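You operate a simulated robot arm through the tools that you are given. There is no shell and no other tool. Be economical: measure what you need, move in short steps, check, and stop when the job is done.

You run a simulated two-armed robot. Do the job below in one go: nothing can be reset, and whatever is moved stays where it is left.

JOB
Hold the tall block, brush glue on its top end and lay the square plate on it.
Fine: load the white-tipped brush at the small tray and stand it back.
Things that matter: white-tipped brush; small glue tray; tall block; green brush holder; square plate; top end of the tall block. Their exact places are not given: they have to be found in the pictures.

It is judged by the outcome, as a careful person would: the job done as asked, and still so three seconds after it is handed in. It fails if anything else is knocked over, pushed out of place, dropped, spilled or broken.

ROBOT AND FRAMES
Two 7-joint arms with two-finger parallel grippers on one trunk, on a base that drives. Base frame: it is fixed to the floor where the robot stands at the start and does not move with it; the origin is under the middle of the robot, x ahead of it, y to its left, z up. Units: mm, degrees, N and s.
The left shoulder is at the start at [60, 143, 926], the right one opposite. With the tool pointing down near the work surface each hand reaches from about 300 to 720 mm from the robot's upright axis, wherever it stands, measured 20 degrees to its own side. Places, roughly: small glue tray [600, 200, 900]; green brush holder [700, 0, 900]; top end of the tall block [500, -100, 900]. Payload 1.57 kg a hand.
The TCP of each hand is the grasp point between the finger pads, 30 mm short of the fingertips. In the tool frame z runs along the fingers and y along their closing line. The gripper opens to 110 mm. The fingers are 24 mm wide and 12 mm thick; the gripper's body (48 by 112 mm) begins 78 mm behind the TCP.
Orientation is that of the tool frame in the base frame, as [roll, pitch, yaw] about the fixed x, y, z axes, in that order (R = Rz(yaw) Ry(pitch) Rx(roll)). With the fingers straight down and closing along the base's y, the tool's x points along the base's -x, its y along +y and its z along -z.

CONTROLS
- The arms move only by the tool move_arm. It takes "left_rows", "right_rows" or both (then of equal length, played together; a hand with none holds still); each is a list of rows, each an object (a shift or turn left out is 0, a gripper value left out holds the last) with "slide": the shift along the tool's x, y, z in units of 25 mm (1.0 is 25 mm), a list of three; "turn": the turn, a rotation vector about the tool's x, y, z in units of 4 degrees (1.0 is 4 degrees), a list of three; "claw": the opening in per cent of the stroke, from 0 (shut) to 100 (fully open). In form: [{"slide": [x, y, z], "turn": [wx, wy, wz], "claw": claw}, ...]. A call has 1 to 12 rows; each row shifts and turns the commanded pose from where the row before left it, along the tool's axes as they then stand. A call with a number of a shift or a turn outside -1 to 1 is refused whole. Rows are played at 5 a second. More than 50 mm and 8.6 degrees between two rows, or a gripper value outside its range, and nothing of the call is played. Where a pose cannot be reached the arm comes as near as it can. A force on the tool above 40 N (or 10 N above the force at the start of the call, whichever is more), or a blocked arm, ends the call early, and 0.2 s more pass. Each finger travels about 45 mm/s and halts on what it meets, pressing with about 22 N; the grip force reading is that of the motor and also rises with nothing between the fingers. The clock runs only during rows and for 0.2 s after the last one: add rows that do not move to give the fingers time. It gives the time, the measured TCP pose, the force on the tool (base axes), the opening and the grip force at its end, in the units of the frame above (readings bear some noise).
- Cameras (640 x 400 px; columns grow to the right, rows downward): "scene" is now at [57.5, -5.9, 1546.9]; the picture's right is [-0.08, -1.00, 0.00], its down [-0.71, 0.06, -0.70] and it looks along [0.70, -0.06, -0.71] (base axes); focal length 272 px, centre (320, 200). "left" rides on the left gripper at [70, -16, -141] in its tool frame; the picture's right is [0.23, 0.97, 0.00], its down [-0.85, 0.20, -0.48] and it looks along [-0.47, 0.11, 0.88] (tool axes); focal length 222 px, centre (320, 200). "right" rides on the right gripper at [70, 16, -141] in its tool frame; the picture's right is [-0.23, 0.97, 0.00], its down [-0.86, -0.20, -0.48] and it looks along [-0.47, -0.11, 0.88] (tool axes); focal length 222 px, centre (320, 200).
- get_image(camera): a new picture of that camera. The clock stands still meanwhile.
- raise_lower(by): slides the trunk up (or, below 0, down) by that many mm; the arms and the scene camera ride with it, the base frame stays. It gives what a move gives, with no picture.
- roll_base(legs): drives the robot by 1 to 6 legs, each [ahead, left, turn to the left] in mm, mm and degrees, along the robot's own axes; the way and the turn of a leg run together, so that a leg with both is an arc; at most 1500 mm and 180 degrees a leg. The arms and the cameras ride along, it lands a little off, and it stops where it bumps. It gives what a move gives.
- turn_head(pan, tilt): turns the head with the scene camera to pan (to the left, within 86 degrees either way) and tilt (down, from -29 to 69), counted from straight ahead of the robot. It gives what a move gives.
- measure_at(camera, pixels): for up to 12 pixels [column, row] of the newest picture of that camera ("zoom" is the newest enlarged one), the place [x, y, z] in the base frame of the surface seen there, good to about 2 mm, but the place of the scene camera against the robot may be out by one fixed shift of up to 12 mm in any direction. The clock stands still meanwhile.
- enlarge(camera, box): a new picture of the part [left, top, right, bottom] of that camera's present view, enlarged. The clock stands still meanwhile.
- sign_off(): hands the job in; it is judged then, once.

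Work in short steps. Measure before you move; look again where a grasp or a placing could have gone wrong, and mend it. You have 80 turns and 58 pictures in all, those below and enlarged ones among them. Open the grippers and draw the arms clear of the work before you hand the job in, unless the task says otherwise; then end with one line.

The tools are called after "Emit:" as name(argument=value, ...) on one line, values as JSON. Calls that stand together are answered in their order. move_arm: Moves the arms, as the interface text tells. Its arguments: {"type":"object","properties":{"left_rows":{"type":"array","items":{"type":"object","properties":{"slide":{"type":"array","items":{"type":"number"}},"turn":{"type":"array","items":{"type":"number"}},"claw":{"type":"number"}}}},"right_rows":{"type":"array","items":{"type":"object","properties":{"slide":{"type":"array","items":{"type":"number"}},"turn":{"type":"array","items":{"type":"number"}},"claw":{"type":"number"}}}}},"required":[]} The other tools are called the same way: raise_lower (by) slides the trunk up or down; roll_base (legs) drives the base; turn_head (pan, tilt) turns the head that bears the scene camera; get_image (camera) takes a picture; measure_at (camera, pixels) gives the place of the surface under pixels of a picture; enlarge (camera, box) takes an enlarged picture of a part of a camera's view; sign_off () hands the job in.

At the start:

```text
time: 0.0
left_position: [544.1, 99.5, 1000.2]
left_ee_rot: [179.9, -0.1, 179.9]
left_wrist_force: [-0.5, 0.7, -0.1]
left_opening: 109.7
left_grip_force: 0.0
right_position: [419.8, -193.0, 1000.0]
right_ee_rot: [-180.0, 0.0, -180.0]
right_wrist_force: [0.0, -0.8, -0.6]
right_opening: 109.9
right_grip_force: 0.1
trunk travel left (down, up): [-525.0, 65.0]
robot x, y, heading: [2.6, -2.7, 0.3]
head pan, tilt: [-4.5, 45.2]
```

scene: 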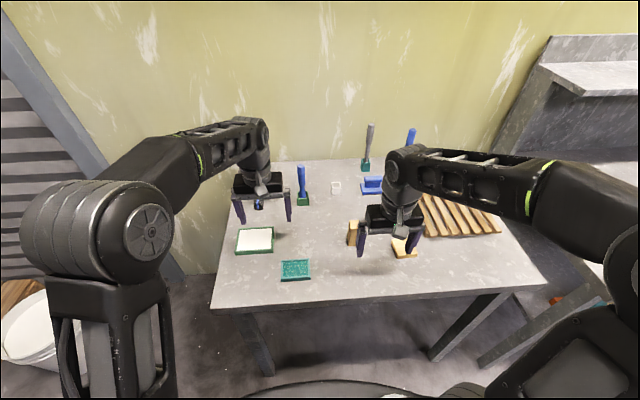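
right: 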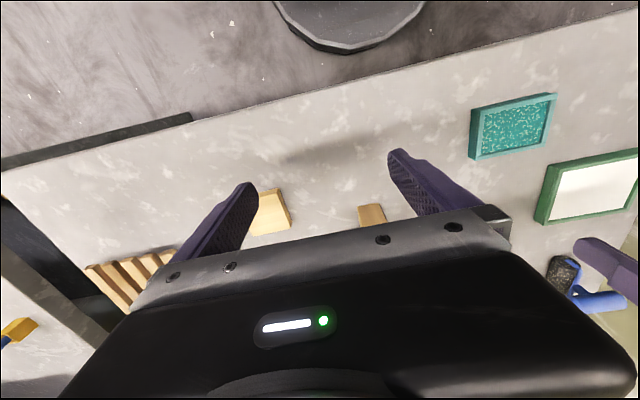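
left: 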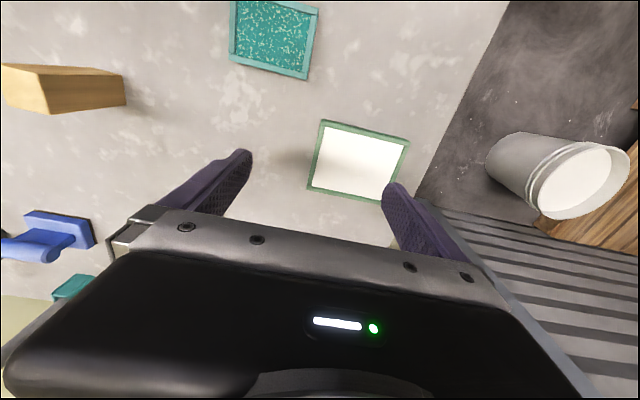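

The scene shows trays at (255,240) and (296,270), brushes at (302,185), (368,150), (410,140), and wooden blocks at (353,232), (403,247). I enlarge to see the details.

Emit:
enlarge(camera="scene", box=[210, 110, 370, 210])

Emit:
enlarge(camera="scene", box=[320, 110, 520, 290])

```text
4.00 times, centred on (290, 160) of scene
```

zoom: 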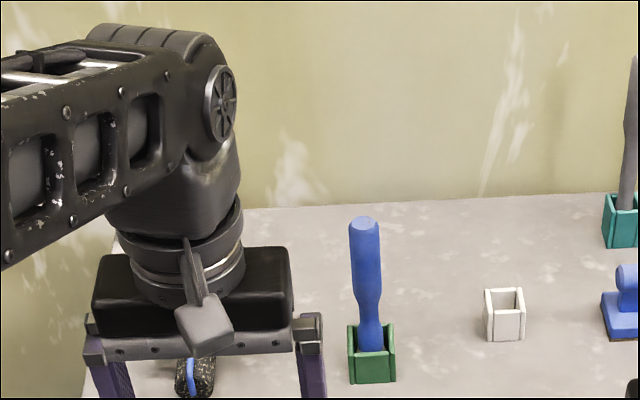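

```text
2.22 times, centred on (420, 200) of scene
```

zoom: 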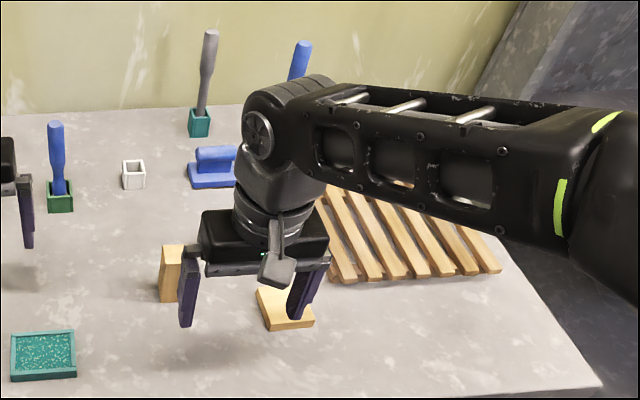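

The arms hide parts of the table, so I move both hands outward and up.

Emit:
move_arm(left_rows=[{"slide": [0, 1, -1]}, {"slide": [0, 1, -1]}, {"slide": [0.5, 1, -1]}, {"slide": [1, 1, -1]}, {"slide": [1, 1, 0]}, {"slide": [1, 1, 0]}, {"slide": [1, 1, 0]}, {"slide": [0, 0, 0]}], right_rows=[{"slide": [0, -1, -1]}, {"slide": [0, -1, -1]}, {"slide": [0, -1, -1]}, {"slide": [0, -1, -1]}, {"slide": [0, -1, 0]}, {"slide": [0, -1, 0]}, {"slide": [0, -1, 0]}, {"slide": [0, 0, 0]}])

Emit:
get_image(camera="scene")

```text
time: 1.8
left_position: [433.9, 274.9, 1097.0]
left_ee_rot: [180.0, 0.0, -180.0]
left_wrist_force: [0.6, -0.4, -0.3]
left_opening: 110.1
left_grip_force: 0.1
right_position: [420.5, -365.6, 1100.3]
right_ee_rot: [180.0, 0.0, -179.9]
right_wrist_force: [1.2, -1.3, 0.0]
right_opening: 110.0
right_grip_force: 0.0
trunk travel left (down, up): [-525.0, 65.0]
robot x, y, heading: [-0.3, -3.4, -0.0]
head pan, tilt: [-4.5, 45.2]
```

```text
52 pictures are left
```

scene: 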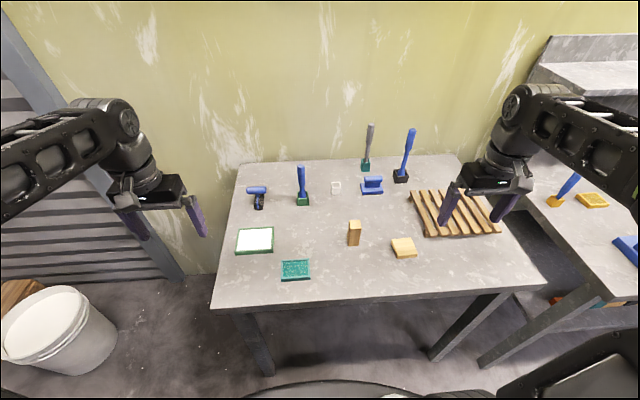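

Now the table is clear to see. I enlarge the left and middle parts.

Emit:
enlarge(camera="scene", box=[216, 140, 376, 240])

Emit:
enlarge(camera="scene", box=[216, 200, 376, 300])

Emit:
enlarge(camera="scene", box=[326, 190, 486, 290])

Emit:
measure_at(camera="scene", pixels=[[255, 240], [296, 270], [302, 185], [302, 170], [303, 202], [354, 226], [354, 240], [403, 243], [336, 187], [257, 200], [366, 168], [373, 180]])

```text
4.00 times, centred on (296, 190) of scene
```

zoom: 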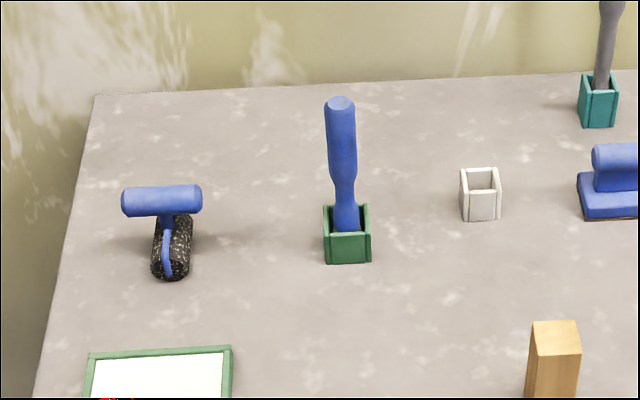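

```text
4.00 times, centred on (296, 250) of scene
```

zoom: 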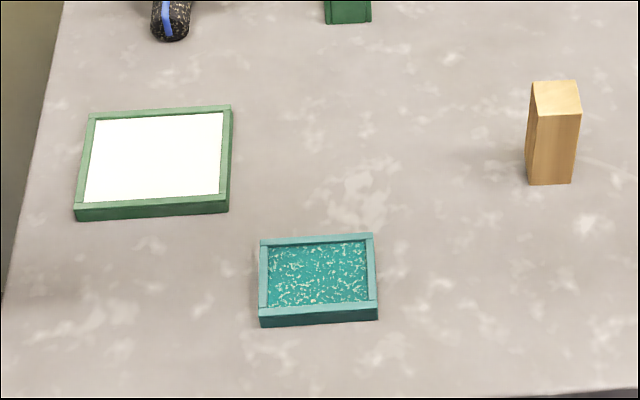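

```text
4.00 times, centred on (406, 240) of scene
```

zoom: 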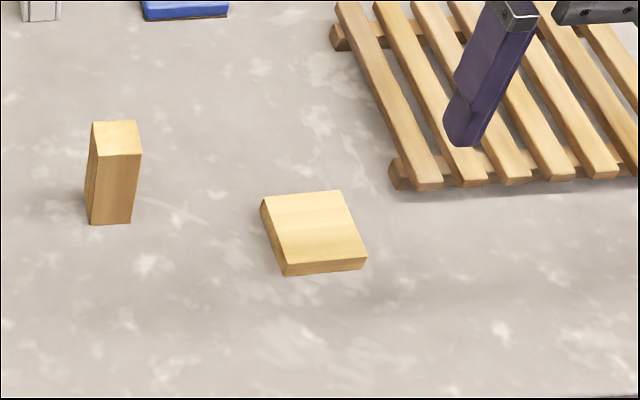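

```text
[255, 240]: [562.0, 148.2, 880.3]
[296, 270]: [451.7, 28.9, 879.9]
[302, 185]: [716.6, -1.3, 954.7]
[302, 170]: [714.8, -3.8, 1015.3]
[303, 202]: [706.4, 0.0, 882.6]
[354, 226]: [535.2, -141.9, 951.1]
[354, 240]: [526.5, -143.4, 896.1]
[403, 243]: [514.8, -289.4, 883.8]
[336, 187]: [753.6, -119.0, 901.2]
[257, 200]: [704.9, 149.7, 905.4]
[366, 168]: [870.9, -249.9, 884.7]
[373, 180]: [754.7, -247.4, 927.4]
```

White tray is at about (562,148), holder+brush at (712,0), block at (530,-142) with top near z 951, plate at (515,-289). The holder is at the left arm's reach limit, so I check the room in front of the table and measure details.

Emit:
measure_at(camera="scene", pixels=[[300, 303], [400, 297], [320, 390], [260, 392], [380, 392], [230, 250], [300, 240], [348, 228], [361, 228], [354, 222], [355, 245], [480, 270]])

Emit:
turn_head(pan=0, tilt=65)

Emit:
get_image(camera="scene")

```text
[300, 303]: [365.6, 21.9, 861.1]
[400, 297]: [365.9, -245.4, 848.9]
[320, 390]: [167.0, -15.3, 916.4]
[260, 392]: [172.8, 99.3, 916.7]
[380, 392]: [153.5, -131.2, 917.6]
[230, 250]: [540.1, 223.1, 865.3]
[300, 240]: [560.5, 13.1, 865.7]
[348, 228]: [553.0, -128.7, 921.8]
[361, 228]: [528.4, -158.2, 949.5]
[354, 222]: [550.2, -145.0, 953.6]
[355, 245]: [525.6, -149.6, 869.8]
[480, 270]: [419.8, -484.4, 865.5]
```

```text
time: 2.6
left_position: [432.8, 275.5, 1096.0]
left_ee_rot: [180.0, 0.0, -179.9]
left_wrist_force: [-0.6, 0.7, -0.1]
left_opening: 109.9
left_grip_force: 0.1
right_position: [419.5, -364.7, 1100.9]
right_ee_rot: [-180.0, 0.0, 180.0]
right_wrist_force: [0.0, -0.2, -0.2]
right_opening: 109.9
right_grip_force: 0.1
trunk travel left (down, up): [-525.0, 65.0]
robot x, y, heading: [-2.5, -2.1, -0.2]
head pan, tilt: [0.0, 65.0]
```

```text
48 pictures are left
```

scene: 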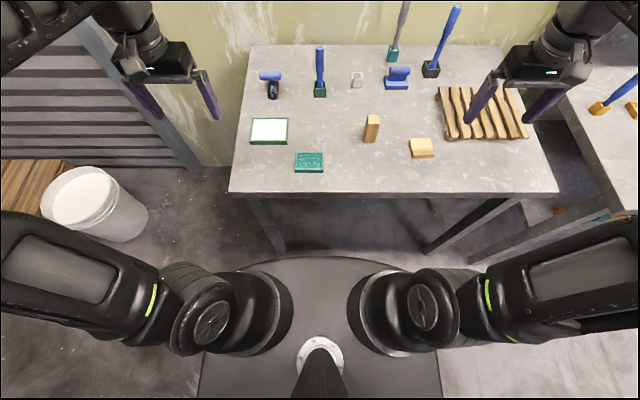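

The table edge is at x≈366 and the robot's front at about 175, so there's room. I drive 80 mm ahead and re-read.

Emit:
roll_base(legs=[[80, 0, 0]])

Emit:
turn_head(pan=0, tilt=55)

Emit:
get_image(camera="left")

Emit:
get_image(camera="right")

```text
time: 3.7
left_position: [515.5, 277.0, 1095.4]
left_ee_rot: [179.9, 0.0, -179.9]
left_wrist_force: [0.5, 0.4, 0.0]
left_opening: 110.2
left_grip_force: 0.0
right_position: [500.9, -365.5, 1099.9]
right_ee_rot: [180.0, -0.1, -179.9]
right_wrist_force: [1.0, 0.8, 0.4]
right_opening: 109.9
right_grip_force: 0.1
trunk travel left (down, up): [-525.0, 65.0]
robot x, y, heading: [80.6, 4.4, 0.1]
head pan, tilt: [0.0, 65.0]
```

```text
time: 4.4
left_position: [513.0, 276.9, 1095.9]
left_ee_rot: [180.0, 0.1, -179.8]
left_wrist_force: [0.0, 0.2, -0.6]
left_opening: 109.8
left_grip_force: 0.0
right_position: [500.9, -364.7, 1101.1]
right_ee_rot: [-179.9, 0.0, -179.9]
right_wrist_force: [-0.3, -0.3, -0.8]
right_opening: 109.8
right_grip_force: 0.1
trunk travel left (down, up): [-525.0, 65.0]
robot x, y, heading: [80.6, -2.8, -0.0]
head pan, tilt: [0.0, 55.0]
```

```text
47 pictures are left
```

left: 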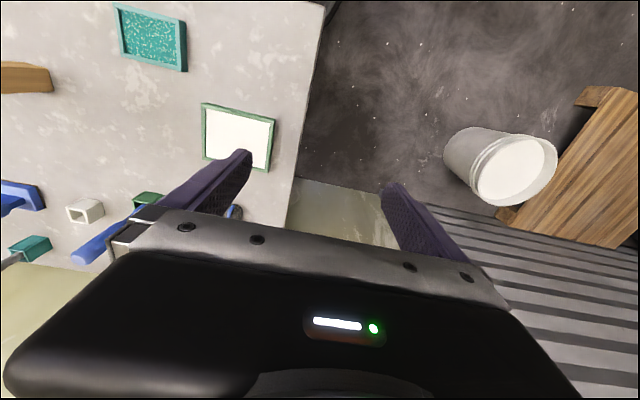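

```text
46 pictures are left
```

right: 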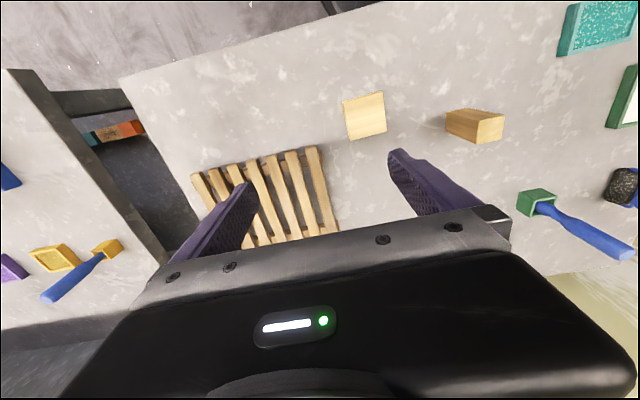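

Both wrist cameras see the objects; I measure from them (not subject to the head shift). First an enlarged view of block, plate and holder from the right camera.

Emit:
enlarge(camera="right", box=[330, 70, 530, 195])

Emit:
measure_at(camera="right", pixels=[[346, 103], [382, 95], [385, 131], [351, 138], [365, 116], [487, 127], [522, 203], [550, 196], [628, 255], [580, 229], [345, 200], [455, 122]])

Emit:
measure_at(camera="left", pixels=[[203, 105], [274, 120], [270, 168], [206, 158], [237, 135], [240, 112], [80, 258], [110, 240], [150, 200], [136, 205], [270, 145]])

```text
3.20 times, centred on (430, 132) of right
```

zoom: 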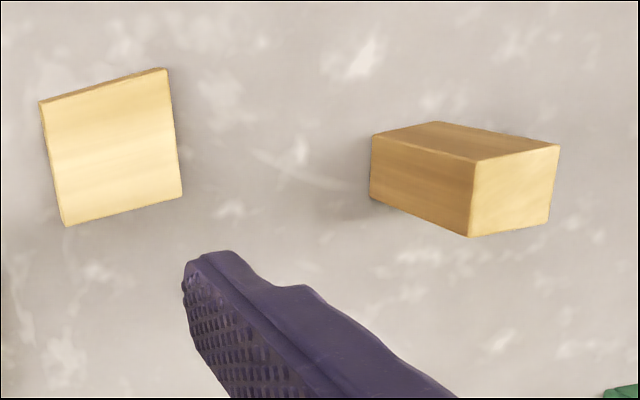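

```text
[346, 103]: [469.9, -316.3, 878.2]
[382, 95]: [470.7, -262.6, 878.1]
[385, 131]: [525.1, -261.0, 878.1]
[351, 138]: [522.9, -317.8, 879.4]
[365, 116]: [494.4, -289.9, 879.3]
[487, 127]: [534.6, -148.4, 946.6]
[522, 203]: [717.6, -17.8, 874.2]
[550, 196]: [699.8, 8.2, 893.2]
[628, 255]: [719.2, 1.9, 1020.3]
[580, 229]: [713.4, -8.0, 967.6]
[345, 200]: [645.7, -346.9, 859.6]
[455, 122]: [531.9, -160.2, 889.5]
```

```text
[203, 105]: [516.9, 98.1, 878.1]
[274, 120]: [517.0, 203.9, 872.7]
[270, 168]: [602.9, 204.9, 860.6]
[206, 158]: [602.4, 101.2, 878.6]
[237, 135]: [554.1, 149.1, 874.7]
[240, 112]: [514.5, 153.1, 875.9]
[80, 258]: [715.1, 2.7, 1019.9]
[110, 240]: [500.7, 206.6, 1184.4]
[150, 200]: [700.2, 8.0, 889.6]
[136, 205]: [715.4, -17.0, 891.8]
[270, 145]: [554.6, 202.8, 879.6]
```

I get the block's top-face corners in the enlarged picture: (478,161), (557,147), (547,219), (471,234).

Emit:
measure_at(camera="zoom", pixels=[[480, 164], [553, 150], [545, 216], [473, 231], [515, 190], [375, 140], [375, 195], [44, 104], [162, 73], [179, 192], [68, 222], [420, 165]])

```text
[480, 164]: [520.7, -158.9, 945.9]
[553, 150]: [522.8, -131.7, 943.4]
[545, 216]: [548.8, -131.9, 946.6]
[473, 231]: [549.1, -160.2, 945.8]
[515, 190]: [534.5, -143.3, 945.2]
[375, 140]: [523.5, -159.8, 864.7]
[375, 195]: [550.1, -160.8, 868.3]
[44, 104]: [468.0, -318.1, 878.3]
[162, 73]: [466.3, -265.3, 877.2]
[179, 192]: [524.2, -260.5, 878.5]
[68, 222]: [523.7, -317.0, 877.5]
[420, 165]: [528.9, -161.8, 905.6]
```

Block: 30×30 mm, centre (535,-146), top z≈946, axis aligned. Plate: 57 mm square, centre (495,-290), 18 mm thick. Tray glue centre (555,150), z≈875. I move the left hand above the brush and tilt the right hand 44° forward so it can hold the block without covering its top.

Emit:
move_arm(left_rows=[{"slide": [-0.68, -0.93, 0]}, {"slide": [-0.68, -0.93, 0]}, {"slide": [-0.68, -0.93, 0]}, {"slide": [-0.68, -0.93, 0]}, {"slide": [-0.68, -0.93, 0]}, {"slide": [-0.68, -0.93, 0]}, {"slide": [-0.68, -0.93, 0]}, {"slide": [-0.68, -0.93, 0]}, {"slide": [-0.68, -0.93, 0]}, {"slide": [-0.68, -0.93, 0]}, {"slide": [-0.68, -0.93, 0]}, {"slide": [-0.68, -0.93, 0]}], right_rows=[{"turn": [0, -1, 0]}, {"turn": [0, -1, 0]}, {"turn": [0, -1, 0]}, {"turn": [0, -1, 0]}, {"turn": [0, -1, 0]}, {"turn": [0, -1, 0]}, {"turn": [0, -1, 0]}, {"turn": [0, -1, 0]}, {"turn": [0, -1, 0]}, {"turn": [0, -1, 0]}, {"turn": [0, -1, 0]}, {"turn": [0, 0, 0]}])

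Emit:
get_image(camera="left")

Emit:
get_image(camera="scene")

```text
time: 7.0
left_position: [609.1, 148.9, 1095.3]
left_ee_rot: [180.0, 0.2, -179.9]
left_wrist_force: [0.4, -0.2, -0.8]
left_opening: 110.2
left_grip_force: 0.0
left hand out of reach, approached as far as the arm can: row 6, 7, 8, 9, 10, 11, 12
right_position: [500.3, -366.8, 1100.8]
right_ee_rot: [179.9, 44.0, -180.0]
right_wrist_force: [0.7, -0.1, -0.2]
right_opening: 110.1
right_grip_force: 0.1
trunk travel left (down, up): [-525.0, 65.0]
robot x, y, heading: [78.8, 2.4, 0.0]
head pan, tilt: [0.0, 55.0]
```

```text
44 pictures are left
```

left: 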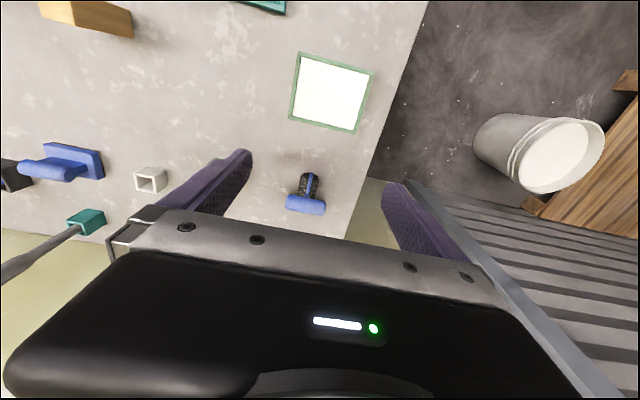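

```text
43 pictures are left
```

scene: 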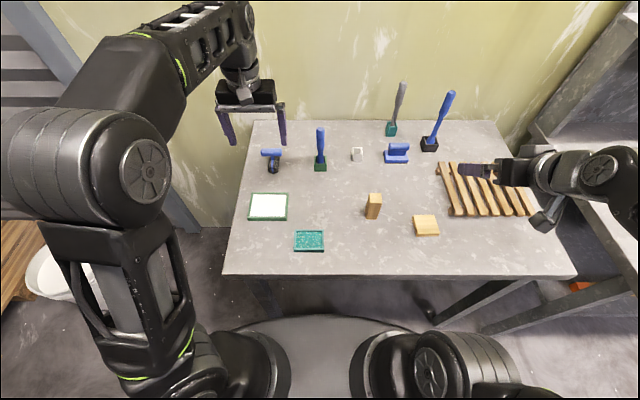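

With a vertical tool the left hand cannot reach the brush at that height, so I tilt it 44° forward as well. I turn the right hand to come at the block from the right side.

Emit:
move_arm(left_rows=[{"turn": [0, -1, 0]}, {"turn": [0, -1, 0]}, {"turn": [0, -1, 0]}, {"turn": [0, -1, 0]}, {"turn": [0, -1, 0]}, {"turn": [0, -1, 0]}, {"turn": [0, -1, 0]}, {"turn": [0, -1, 0]}, {"turn": [0, -1, 0]}, {"turn": [0, -1, 0]}, {"turn": [0, -1, 0]}, {"turn": [0, 0, 0]}], right_rows=[{"slide": [0.46, 0.89, 0.48]}, {"slide": [0.46, 0.89, 0.48]}, {"slide": [0.46, 0.89, 0.48]}, {"turn": [-0.953, 0, -0.987]}, {"turn": [-0.953, 0, -0.987]}, {"turn": [-0.953, 0, -0.987]}, {"turn": [-0.953, 0, -0.987]}, {"turn": [-0.953, 0, -0.987]}, {"turn": [-0.953, 0, -0.987]}, {"turn": [-0.953, 0, -0.987]}, {"turn": [-0.953, 0, -0.987]}, {"turn": [-0.953, 0, -0.987]}])

```text
time: 9.6
left_position: [610.3, 149.8, 1096.0]
left_ee_rot: [-180.0, 44.0, -179.8]
left_wrist_force: [0.3, 0.5, 0.3]
left_opening: 110.1
left_grip_force: 0.1
right_position: [498.9, -299.8, 1050.4]
right_ee_rot: [-179.9, 43.9, -130.3]
right_wrist_force: [0.0, -0.4, 0.1]
right_opening: 110.0
right_grip_force: 0.0
trunk travel left (down, up): [-525.0, 65.0]
robot x, y, heading: [79.2, 2.2, 0.2]
head pan, tilt: [0.0, 55.0]
```

Both orientations came out as wanted. Next the left goes to a point 100 mm short of the brush handle, and the right finishes its turn.

Emit:
move_arm(left_rows=[{"slide": [0.043, -0.863, 0.349]}, {"slide": [0.043, -0.863, 0.349]}, {"slide": [0.043, -0.863, 0.349]}, {"slide": [0.043, -0.863, 0.349]}, {"slide": [0.043, -0.863, 0.349]}, {"slide": [0.043, -0.863, 0.349]}, {"slide": [0.043, -0.863, 0.349]}, {}, {}], right_rows=[{"turn": [-0.953, 0, -0.987]}, {"turn": [-0.953, 0, -0.987]}, {"turn": [-0.953, 0, -0.987]}, {"turn": [-0.953, 0, -0.987]}, {"turn": [-0.953, 0, -0.987]}, {"turn": [-0.953, 0, -0.987]}, {"turn": [-0.953, 0, -0.987]}, {"turn": [-0.24, 0, -0.25]}, {}])

Emit:
get_image(camera="left")

Emit:
get_image(camera="right")

Emit:
get_image(camera="scene")

```text
time: 11.6
left_position: [647.9, -3.0, 1045.4]
left_ee_rot: [-180.0, 44.0, -179.9]
left_wrist_force: [-0.9, -0.8, -0.5]
left_opening: 110.1
left_grip_force: 0.1
right_position: [498.5, -297.5, 1050.1]
right_ee_rot: [-179.9, 44.0, -90.8]
right_wrist_force: [-0.4, 0.3, 0.1]
right_opening: 109.9
right_grip_force: 0.0
trunk travel left (down, up): [-525.0, 65.0]
robot x, y, heading: [78.7, -0.3, 0.1]
head pan, tilt: [0.0, 55.0]
```

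```text
42 pictures are left
```

left: 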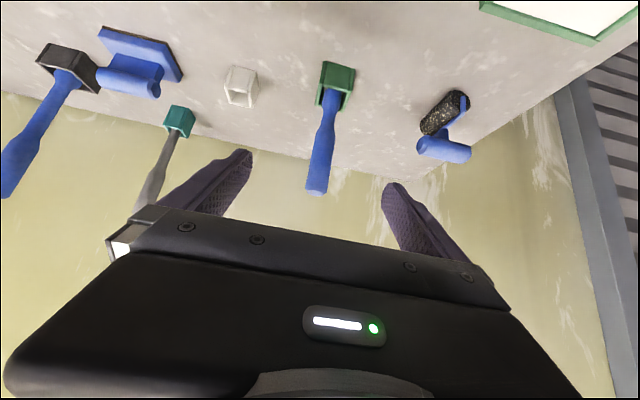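

```text
41 pictures are left
```

right: 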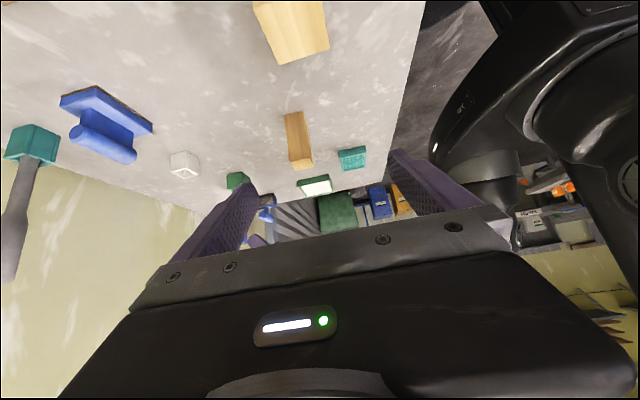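

```text
40 pictures are left
```

scene: 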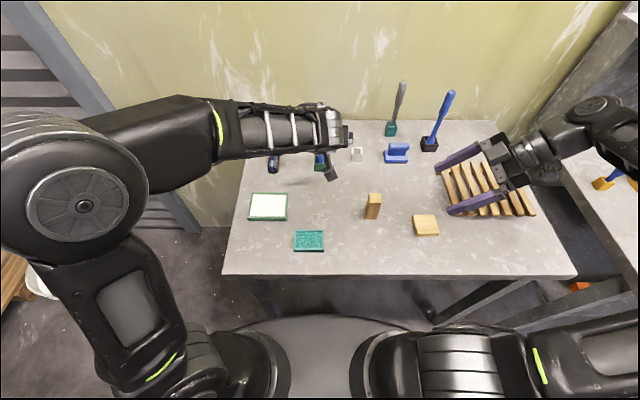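

The brush handle in the left view runs from (333,95) to (317,190), neatly between the fingers. I measure along it.

Emit:
measure_at(camera="left", pixels=[[329, 108], [324, 130], [321, 150], [319, 170], [317, 188], [311, 150], [333, 150], [307, 172], [330, 172], [322, 85], [355, 88], [338, 78]])

Emit:
enlarge(camera="left", box=[270, 50, 400, 210])

```text
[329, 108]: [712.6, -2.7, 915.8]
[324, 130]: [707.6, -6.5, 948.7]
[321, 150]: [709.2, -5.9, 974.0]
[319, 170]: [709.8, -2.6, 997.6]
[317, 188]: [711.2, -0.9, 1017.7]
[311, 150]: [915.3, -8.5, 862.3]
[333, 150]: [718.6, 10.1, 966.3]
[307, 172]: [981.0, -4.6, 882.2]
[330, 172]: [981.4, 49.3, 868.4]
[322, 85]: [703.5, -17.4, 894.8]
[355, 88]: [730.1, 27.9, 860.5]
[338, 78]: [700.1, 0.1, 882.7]
```

```text
2.50 times, centred on (335, 130) of left
```

zoom: 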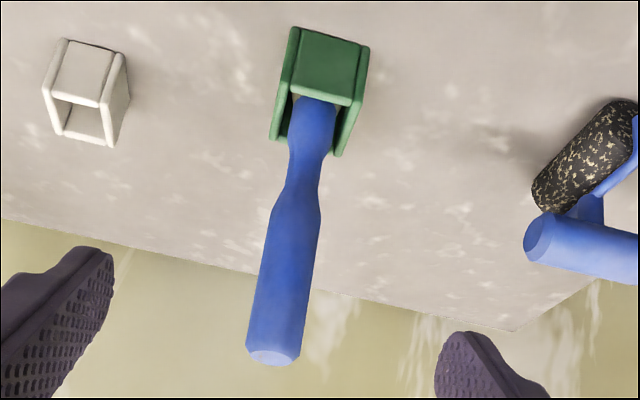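

Handle centre is about (719,-3) at z 975, and the hand is lined up with it. I advance 100 mm along the tool and close the gripper.

Emit:
move_arm(left_rows=[{"slide": [0, 0, 0.8]}, {"slide": [0, 0, 0.8]}, {"slide": [0, 0, 0.8]}, {"slide": [0, 0, 0.8]}, {"slide": [0, 0, 0.8]}, {}])

Emit:
get_image(camera="left")

```text
time: 13.0
left_position: [716.7, -2.9, 972.6]
left_ee_rot: [-180.0, 44.2, -179.9]
left_wrist_force: [0.8, 0.1, -0.4]
left_opening: 109.9
left_grip_force: 0.1
right_position: [499.6, -297.9, 1050.0]
right_ee_rot: [-179.9, 44.0, -90.6]
right_wrist_force: [0.9, -0.2, 0.0]
right_opening: 109.9
right_grip_force: 0.0
trunk travel left (down, up): [-525.0, 65.0]
robot x, y, heading: [78.1, 1.4, 0.1]
head pan, tilt: [0.0, 55.0]
```

```text
38 pictures are left
```

left: 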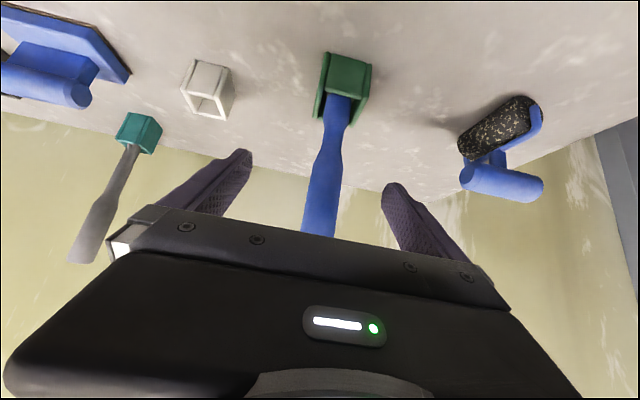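

The handle lies between the pads. I close the left gripper and bring the right hand to 80 mm short of the block.

Emit:
move_arm(left_rows=[{"claw": 0}, {"claw": 0}, {"claw": 0}, {"claw": 0}, {"claw": 0}, {"claw": 0}, {"claw": 0}, {"claw": 0}], right_rows=[{"slide": [-0.053, -0.177, 0.636]}, {"slide": [-0.053, -0.177, 0.636]}, {"slide": [-0.053, -0.177, 0.636]}, {"slide": [-0.053, -0.177, 0.636]}, {"slide": [-0.053, -0.177, 0.636]}, {"slide": [-0.053, -0.177, 0.636]}, {"slide": [-0.053, -0.177, 0.636]}, {"slide": [-0.053, -0.177, 0.636]}])

Emit:
get_image(camera="right")

Emit:
get_image(camera="left")

```text
time: 14.8
left_position: [716.2, -3.0, 972.3]
left_ee_rot: [-180.0, 44.0, -179.7]
left_wrist_force: [0.2, 3.9, -0.5]
left_opening: 22.7
left_grip_force: 22.4
right_position: [536.8, -202.5, 967.0]
right_ee_rot: [-179.9, 43.9, -90.7]
right_wrist_force: [-0.2, -0.3, 0.2]
right_opening: 109.9
right_grip_force: 0.1
trunk travel left (down, up): [-525.0, 65.0]
robot x, y, heading: [82.0, 0.3, 0.0]
head pan, tilt: [0.0, 55.0]
```

```text
37 pictures are left
```

right: 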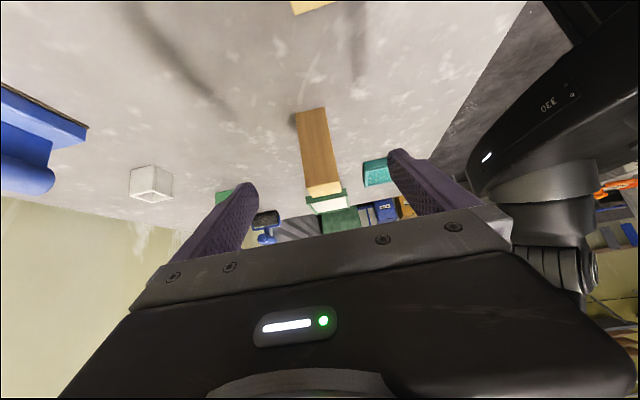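

```text
36 pictures are left
```

left: 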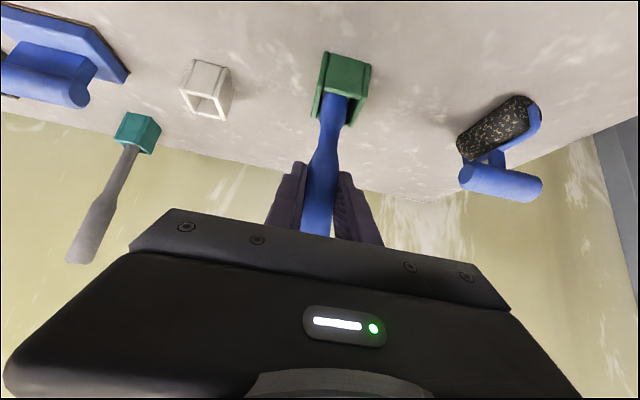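

The brush is gripped (22.7 mm). I lift it straight up 70 mm while the right hand advances 80 mm onto the block.

Emit:
move_arm(left_rows=[{"slide": [-0.35, 0, -0.36]}, {"slide": [-0.35, 0, -0.36]}, {"slide": [-0.35, 0, -0.36]}, {"slide": [-0.35, 0, -0.36]}, {"slide": [-0.35, 0, -0.36]}, {"slide": [-0.35, 0, -0.36]}], right_rows=[{"slide": [0, 0.03, 0.54]}, {"slide": [0, 0.03, 0.54]}, {"slide": [0, 0, 0.54]}, {"slide": [0, 0, 0.54]}, {"slide": [0, 0, 0.54]}, {"slide": [0, 0, 0.54]}])

Emit:
get_image(camera="left")

Emit:
get_image(camera="right")

```text
time: 16.2
left_position: [717.0, -1.7, 1048.9]
left_ee_rot: [-180.0, 44.0, -179.9]
left_wrist_force: [0.0, 1.1, -0.8]
left_opening: 22.7
left_grip_force: 21.9
right_position: [536.0, -145.5, 908.2]
right_ee_rot: [180.0, 43.9, -90.7]
right_wrist_force: [0.0, -0.4, 0.1]
right_opening: 110.2
right_grip_force: 0.1
trunk travel left (down, up): [-525.0, 65.0]
robot x, y, heading: [78.4, 1.8, 0.1]
head pan, tilt: [0.0, 55.0]
```

```text
35 pictures are left
```

left: 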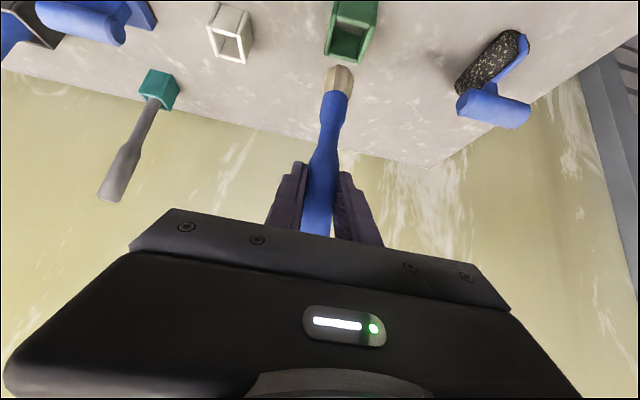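

```text
34 pictures are left
```

right: 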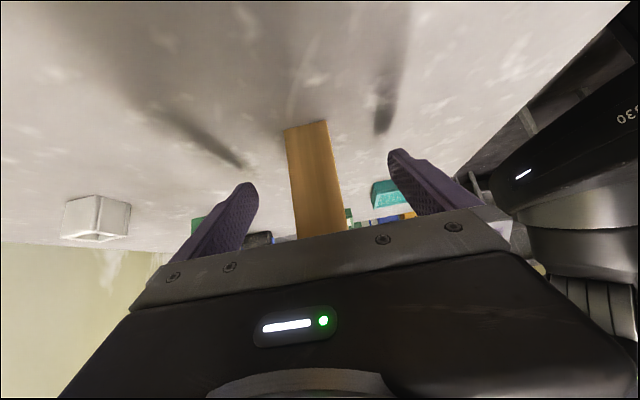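

The tip is cream-white and the holder stayed in place. I measure the tip, and close the right gripper on the block.

Emit:
measure_at(camera="left", pixels=[[339, 68], [337, 80], [335, 93], [330, 120], [322, 160], [318, 200], [344, 30], [360, 15]])

Emit:
enlarge(camera="left", box=[280, 0, 400, 150])

Emit:
move_arm(right_rows=[{"claw": 0}, {"claw": 0}, {"claw": 0}, {"claw": 0}, {"claw": 0}, {"claw": 0}, {"claw": 0}, {"claw": 0}])

```text
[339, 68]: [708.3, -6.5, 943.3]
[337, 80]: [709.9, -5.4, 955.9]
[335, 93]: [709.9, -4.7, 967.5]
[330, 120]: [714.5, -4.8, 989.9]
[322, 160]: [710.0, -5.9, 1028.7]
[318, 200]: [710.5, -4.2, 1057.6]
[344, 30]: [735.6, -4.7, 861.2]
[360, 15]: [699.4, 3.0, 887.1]
```

```text
2.67 times, centred on (340, 75) of left
```

zoom: 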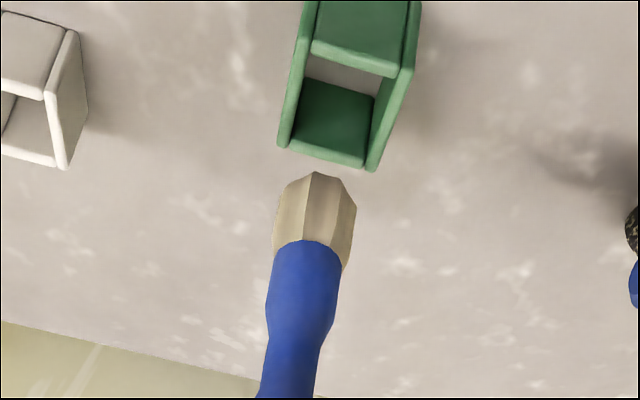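

```text
time: 18.0
left_position: [717.7, -1.5, 1050.4]
left_ee_rot: [180.0, 44.0, -179.9]
left_wrist_force: [1.2, 0.9, -0.3]
left_opening: 22.7
left_grip_force: 21.3
right_position: [536.9, -145.8, 908.3]
right_ee_rot: [-179.9, 44.0, -90.7]
right_wrist_force: [-0.6, -0.2, 0.5]
right_opening: 31.3
right_grip_force: 22.1
trunk travel left (down, up): [-525.0, 65.0]
robot x, y, heading: [83.7, 0.8, 0.1]
head pan, tilt: [0.0, 55.0]
```

Tip is about 108 mm below the TCP and the brush is vertical; the block is held at 31.3 mm. I move the brush above the white tray's centre.

Emit:
move_arm(left_rows=[{"slide": [0.59, 0.77, -0.57]}, {"slide": [0.59, 0.77, -0.57]}, {"slide": [0.59, 0.77, -0.57]}, {"slide": [0.59, 0.77, -0.57]}, {"slide": [0.59, 0.77, -0.57]}, {"slide": [0.59, 0.77, -0.57]}, {"slide": [0.59, 0.77, -0.57]}, {"slide": [0.59, 0.77, -0.57]}, {}])

Emit:
get_image(camera="left")

Emit:
get_image(camera="scene")

```text
time: 20.0
left_position: [550.2, 151.2, 1049.3]
left_ee_rot: [179.9, 44.0, -179.9]
left_wrist_force: [-0.5, -0.4, 0.4]
left_opening: 22.5
left_grip_force: 22.1
right_position: [535.9, -146.6, 907.7]
right_ee_rot: [-179.9, 43.9, -90.6]
right_wrist_force: [0.7, -0.1, -0.2]
right_opening: 31.3
right_grip_force: 22.3
trunk travel left (down, up): [-525.0, 65.0]
robot x, y, heading: [82.0, -2.1, 0.0]
head pan, tilt: [0.0, 55.0]
```

```text
32 pictures are left
```

left: 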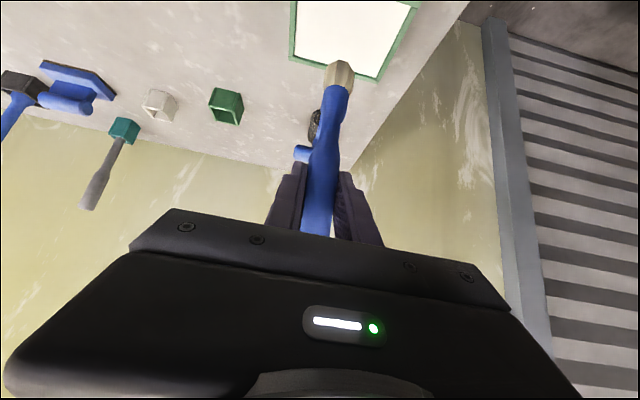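

```text
31 pictures are left
```

scene: 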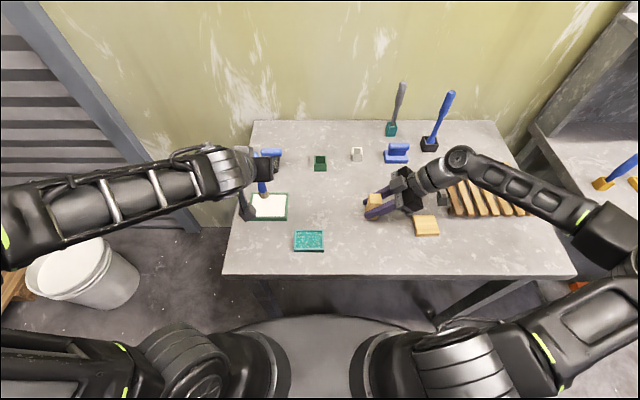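

The brush is above the tray's centre. I lower it 64 mm toward the glue.

Emit:
move_arm(left_rows=[{"slide": [0.36, 0, 0.37]}, {"slide": [0.36, 0, 0.37]}, {"slide": [0.36, 0, 0.37]}, {"slide": [0.36, 0, 0.37]}, {"slide": [0.34, 0, 0.35]}, {}])

Emit:
enlarge(camera="left", box=[240, 0, 440, 150])

```text
time: 21.4
left_position: [552.0, 151.4, 988.1]
left_ee_rot: [179.9, 44.3, -180.0]
left_wrist_force: [3.3, 1.4, 15.3]
left_opening: 22.9
left_grip_force: 21.9
right_position: [535.4, -145.4, 907.8]
right_ee_rot: [180.0, 44.0, -90.7]
right_wrist_force: [0.7, -1.0, -0.2]
right_opening: 31.5
right_grip_force: 22.6
trunk travel left (down, up): [-525.0, 65.0]
robot x, y, heading: [79.2, 2.5, 0.3]
head pan, tilt: [0.0, 55.0]
```

```text
2.67 times, centred on (340, 75) of left
```

zoom: 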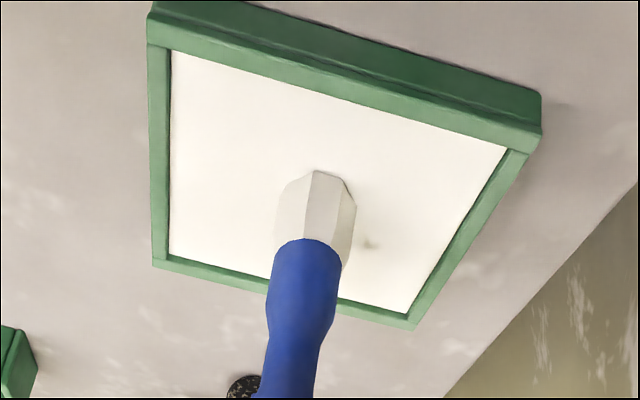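

The tip has turned white from the glue, with a light 15 N contact. I lift 100 mm and carry the brush part-way toward the block.

Emit:
move_arm(left_rows=[{"slide": [-0.556, 0, -0.576]}, {"slide": [-0.556, 0, -0.576]}, {"slide": [-0.556, 0, -0.576]}, {"slide": [-0.556, 0, -0.576]}, {"slide": [-0.556, 0, -0.576]}, {"slide": [0.04, -0.98, -0.04]}, {"slide": [0.04, -0.98, -0.04]}, {"slide": [0.04, -0.98, -0.04]}, {"slide": [0.04, -0.98, -0.04]}, {"slide": [0.04, -0.98, -0.04]}, {"slide": [0.04, -0.98, -0.04]}, {"slide": [0.04, -0.98, -0.04]}])

Emit:
get_image(camera="left")

Emit:
get_image(camera="scene")

```text
time: 24.0
left_position: [544.0, -23.7, 1085.0]
left_ee_rot: [-180.0, 43.9, -179.9]
left_wrist_force: [0.3, -0.5, 0.4]
left_opening: 22.5
left_grip_force: 22.5
right_position: [535.3, -146.1, 909.4]
right_ee_rot: [-179.9, 44.0, -90.6]
right_wrist_force: [0.3, -0.1, 1.1]
right_opening: 31.5
right_grip_force: 21.8
trunk travel left (down, up): [-525.0, 65.0]
robot x, y, heading: [76.8, -0.9, -0.1]
head pan, tilt: [0.0, 55.0]
```

```text
29 pictures are left
```

left: 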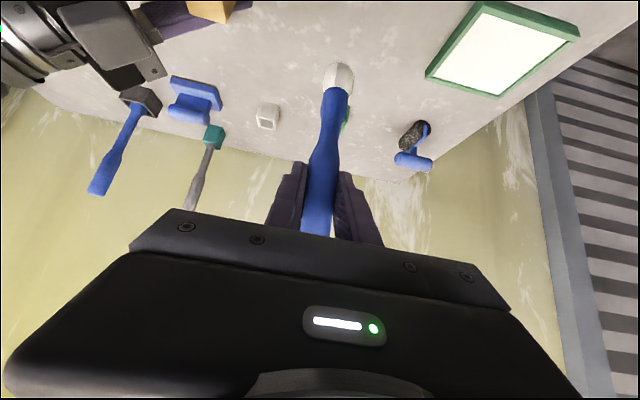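

```text
28 pictures are left
```

scene: 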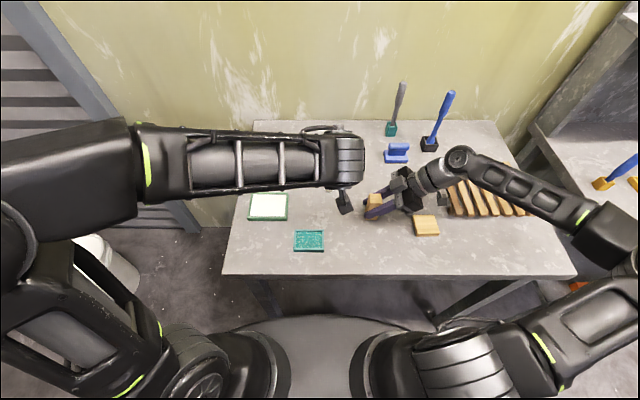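

The arms have room between them. I measure the brush tip before going above the block.

Emit:
measure_at(camera="left", pixels=[[340, 65], [338, 72], [338, 80], [325, 72], [352, 72], [222, 8], [320, 180]])

Emit:
move_arm(left_rows=[{"slide": [0.07, -0.95, -0.06]}, {"slide": [0.07, -0.95, -0.06]}, {"slide": [0.07, -0.95, -0.06]}, {"slide": [0.03, -0.95, -0.06]}, {"slide": [0, 0, 0]}])

Emit:
get_image(camera="left")

```text
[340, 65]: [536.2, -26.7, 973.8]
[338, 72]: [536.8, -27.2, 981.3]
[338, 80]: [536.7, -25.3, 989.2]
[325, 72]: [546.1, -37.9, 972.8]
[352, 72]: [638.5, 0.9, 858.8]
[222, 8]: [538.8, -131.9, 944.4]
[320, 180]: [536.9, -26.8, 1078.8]
```

```text
time: 25.2
left_position: [534.5, -115.5, 1084.5]
left_ee_rot: [-180.0, 44.0, -179.8]
left_wrist_force: [-0.6, 0.3, -0.5]
left_opening: 22.5
left_grip_force: 22.2
right_position: [535.9, -146.3, 907.6]
right_ee_rot: [179.9, 44.1, -90.7]
right_wrist_force: [-0.9, 0.4, -0.4]
right_opening: 31.6
right_grip_force: 22.2
trunk travel left (down, up): [-525.0, 65.0]
robot x, y, heading: [76.9, 1.6, -0.0]
head pan, tilt: [0.0, 55.0]
```

```text
27 pictures are left
```

left: 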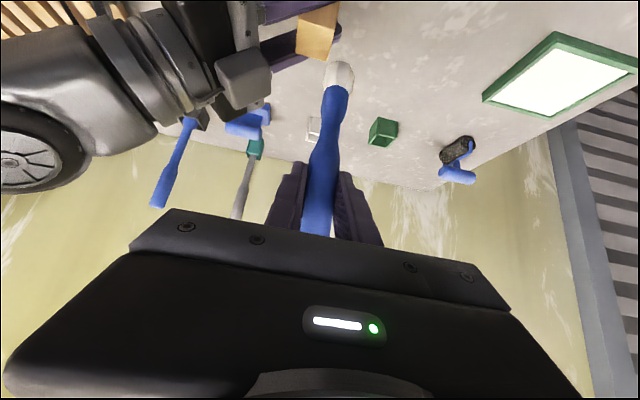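

Block top is at (315,30), just right-ahead of the tip. I check how near the right hand's parts at (243,75) and (190,60) are before going the last 28 mm.

Emit:
measure_at(camera="left", pixels=[[243, 75], [260, 95], [190, 60], [130, 60], [320, 20], [305, 30], [325, 45], [60, 130], [341, 64]])

```text
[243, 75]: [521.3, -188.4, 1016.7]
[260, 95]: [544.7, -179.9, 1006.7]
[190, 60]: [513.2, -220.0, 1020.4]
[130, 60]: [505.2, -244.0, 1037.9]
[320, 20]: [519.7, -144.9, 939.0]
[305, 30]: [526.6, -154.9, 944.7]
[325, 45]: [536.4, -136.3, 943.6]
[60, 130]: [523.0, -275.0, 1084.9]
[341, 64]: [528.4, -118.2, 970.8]
```

Right-hand parts stay below z≈1020 and beyond y≈-180, so there's clearance. I centre the tip over the block and lower to just above its top.

Emit:
move_arm(left_rows=[{"slide": [0.04, -0.58, -0.03]}, {"slide": [0.03, -0.57, -0.03]}, {}, {"slide": [0.28, 0, 0.29]}, {"slide": [0.28, 0, 0.29]}, {}])

Emit:
enlarge(camera="left", box=[240, 0, 440, 150])

```text
time: 26.6
left_position: [532.3, -144.9, 1066.8]
left_ee_rot: [-179.9, 44.1, -179.9]
left_wrist_force: [0.6, 0.7, 4.3]
left_opening: 22.4
left_grip_force: 22.1
right_position: [535.3, -146.9, 908.4]
right_ee_rot: [180.0, 44.0, -90.6]
right_wrist_force: [0.1, 0.7, -0.7]
right_opening: 31.4
right_grip_force: 22.1
trunk travel left (down, up): [-525.0, 65.0]
robot x, y, heading: [77.2, 0.6, -0.1]
head pan, tilt: [0.0, 55.0]
```

```text
2.67 times, centred on (340, 75) of left
```

zoom: 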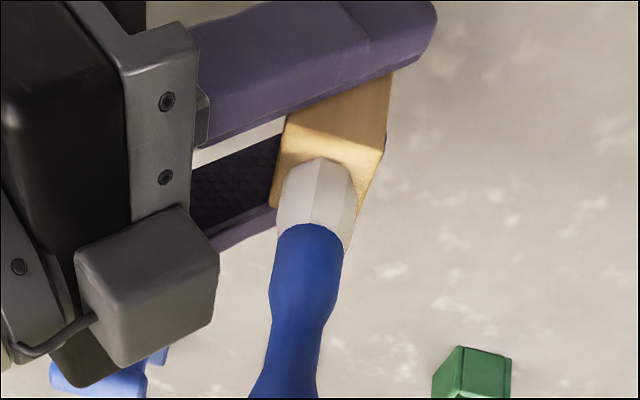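

A 4 N upward force shows the tip is just touching the block's top. I press 3 mm more and make small strokes over the top.

Emit:
move_arm(left_rows=[{"slide": [0.08, 0, 0.085]}, {"slide": [-0.2, 0, 0.19]}, {"slide": [0, 0.2, 0]}, {"slide": [0.2, 0, -0.19]}, {"slide": [0.2, 0, -0.19]}, {"slide": [0, -0.2, 0]}, {"slide": [0, -0.2, 0]}, {"slide": [-0.2, 0, 0.19]}, {"slide": [-0.2, 0, 0.19]}, {"slide": [0, 0.2, 0]}, {"slide": [0.2, 0, -0.19]}, {}])

Emit:
enlarge(camera="left", box=[240, 0, 440, 150])

```text
time: 29.2
left_position: [533.0, -144.3, 1062.9]
left_ee_rot: [180.0, 43.9, -179.8]
left_wrist_force: [2.8, -0.2, 10.6]
left_opening: 22.1
left_grip_force: 21.4
right_position: [535.3, -145.7, 908.0]
right_ee_rot: [180.0, 43.9, -90.7]
right_wrist_force: [-3.2, 0.6, -6.1]
right_opening: 31.6
right_grip_force: 22.2
trunk travel left (down, up): [-525.0, 65.0]
robot x, y, heading: [79.3, -1.2, -0.2]
head pan, tilt: [0.0, 55.0]
```

```text
2.67 times, centred on (340, 75) of left
```

zoom: 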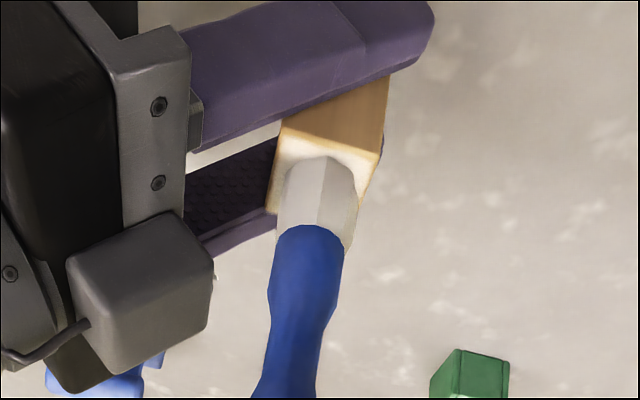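

The top end shows white glue. I lift the brush clear and look at it.

Emit:
move_arm(left_rows=[{"slide": [-0.5, 0, -0.52]}, {"slide": [-0.5, 0, -0.52]}, {"slide": [0, 0.9, 0]}, {"slide": [0, 0.9, 0]}, {"slide": [0, 0.9, 0]}, {}])

Emit:
enlarge(camera="left", box=[200, 0, 400, 150])

```text
time: 30.6
left_position: [531.0, -76.2, 1099.6]
left_ee_rot: [180.0, 43.9, -179.8]
left_wrist_force: [0.5, -0.2, -0.5]
left_opening: 22.1
left_grip_force: 21.7
right_position: [535.5, -146.9, 908.7]
right_ee_rot: [-179.9, 44.0, -90.6]
right_wrist_force: [-1.0, -0.8, 0.6]
right_opening: 31.6
right_grip_force: 21.5
trunk travel left (down, up): [-525.0, 65.0]
robot x, y, heading: [82.0, 1.2, -0.0]
head pan, tilt: [0.0, 55.0]
```

```text
2.67 times, centred on (300, 75) of left
```

zoom: 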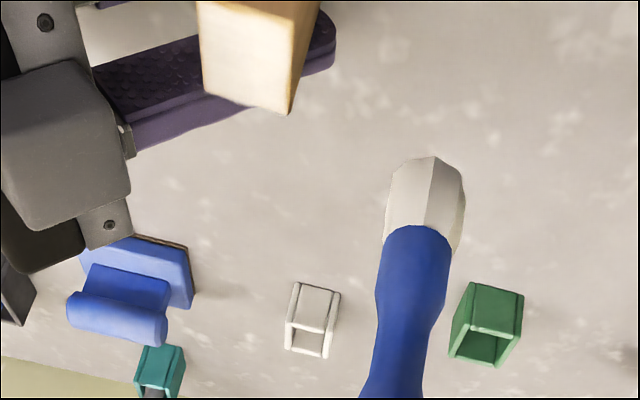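

Glue is on the top end. I carry the brush back above the green holder and, at the same time, release the block.

Emit:
move_arm(left_rows=[{"slide": [-0.547, 0.368, 0.772]}, {"slide": [-0.547, 0.368, 0.772]}, {"slide": [-0.547, 0.368, 0.772]}, {"slide": [-0.547, 0.368, 0.772]}, {"slide": [-0.547, 0.368, 0.772]}, {"slide": [-0.547, 0.368, 0.772]}, {"slide": [-0.547, 0.368, 0.772]}, {"slide": [-0.547, 0.368, 0.772]}, {}], right_rows=[{}, {}, {"claw": 100}, {"claw": 100}, {"claw": 100}, {"claw": 100}, {"claw": 100}, {"claw": 100}, {"claw": 100}])

Emit:
enlarge(camera="left", box=[240, 0, 440, 150])

```text
time: 32.6
left_position: [717.0, 0.2, 1063.9]
left_ee_rot: [180.0, 44.0, -179.9]
left_wrist_force: [0.1, 0.2, -0.5]
left_opening: 22.1
left_grip_force: 22.4
right_position: [534.9, -144.4, 907.9]
right_ee_rot: [179.9, 44.0, -90.6]
right_wrist_force: [0.1, -0.7, 0.3]
right_opening: 110.0
right_grip_force: 0.1
trunk travel left (down, up): [-525.0, 65.0]
robot x, y, heading: [79.1, 0.1, 0.3]
head pan, tilt: [0.0, 55.0]
```

```text
2.67 times, centred on (340, 75) of left
```

zoom: 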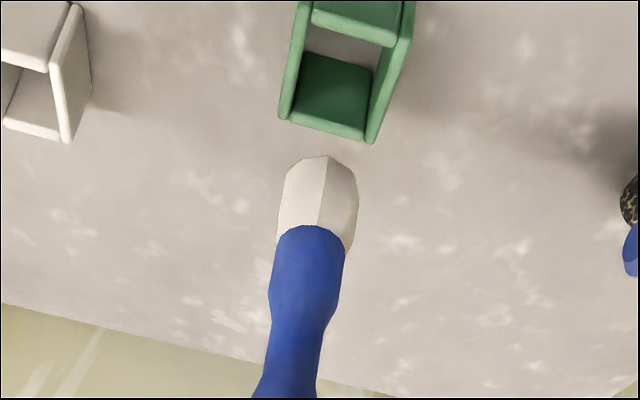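

I measure the holder's rim and the tip to align them.

Emit:
measure_at(camera="zoom", pixels=[[286, 112], [369, 134], [325, 127], [318, 20], [395, 42], [325, 165], [284, 180], [354, 195], [330, 240], [350, 55], [297, 55], [390, 80]])

```text
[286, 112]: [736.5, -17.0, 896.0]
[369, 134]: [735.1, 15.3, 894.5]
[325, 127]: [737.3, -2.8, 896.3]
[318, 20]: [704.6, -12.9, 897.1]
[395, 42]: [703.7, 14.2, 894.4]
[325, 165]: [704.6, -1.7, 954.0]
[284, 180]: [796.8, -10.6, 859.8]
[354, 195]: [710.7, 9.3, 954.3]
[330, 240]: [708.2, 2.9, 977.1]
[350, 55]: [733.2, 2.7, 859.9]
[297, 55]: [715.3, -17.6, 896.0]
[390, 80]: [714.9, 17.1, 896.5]
```

The tip looks about 3 mm nearer the robot than the holder's centre (719.5,-0.5). I sample more points on the bristle for its centre.

Emit:
measure_at(camera="zoom", pixels=[[287, 195], [292, 195], [300, 195], [320, 195], [340, 195], [350, 195], [300, 175], [345, 175], [325, 158], [300, 260], [330, 260], [318, 215]])

```text
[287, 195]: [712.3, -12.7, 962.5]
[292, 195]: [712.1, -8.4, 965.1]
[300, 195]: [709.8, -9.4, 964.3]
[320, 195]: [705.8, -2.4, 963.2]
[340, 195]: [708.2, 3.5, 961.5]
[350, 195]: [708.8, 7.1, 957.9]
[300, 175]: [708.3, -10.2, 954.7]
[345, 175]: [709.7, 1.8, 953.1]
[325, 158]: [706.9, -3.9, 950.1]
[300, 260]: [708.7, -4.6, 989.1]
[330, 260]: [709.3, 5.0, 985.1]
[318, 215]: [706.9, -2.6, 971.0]
```

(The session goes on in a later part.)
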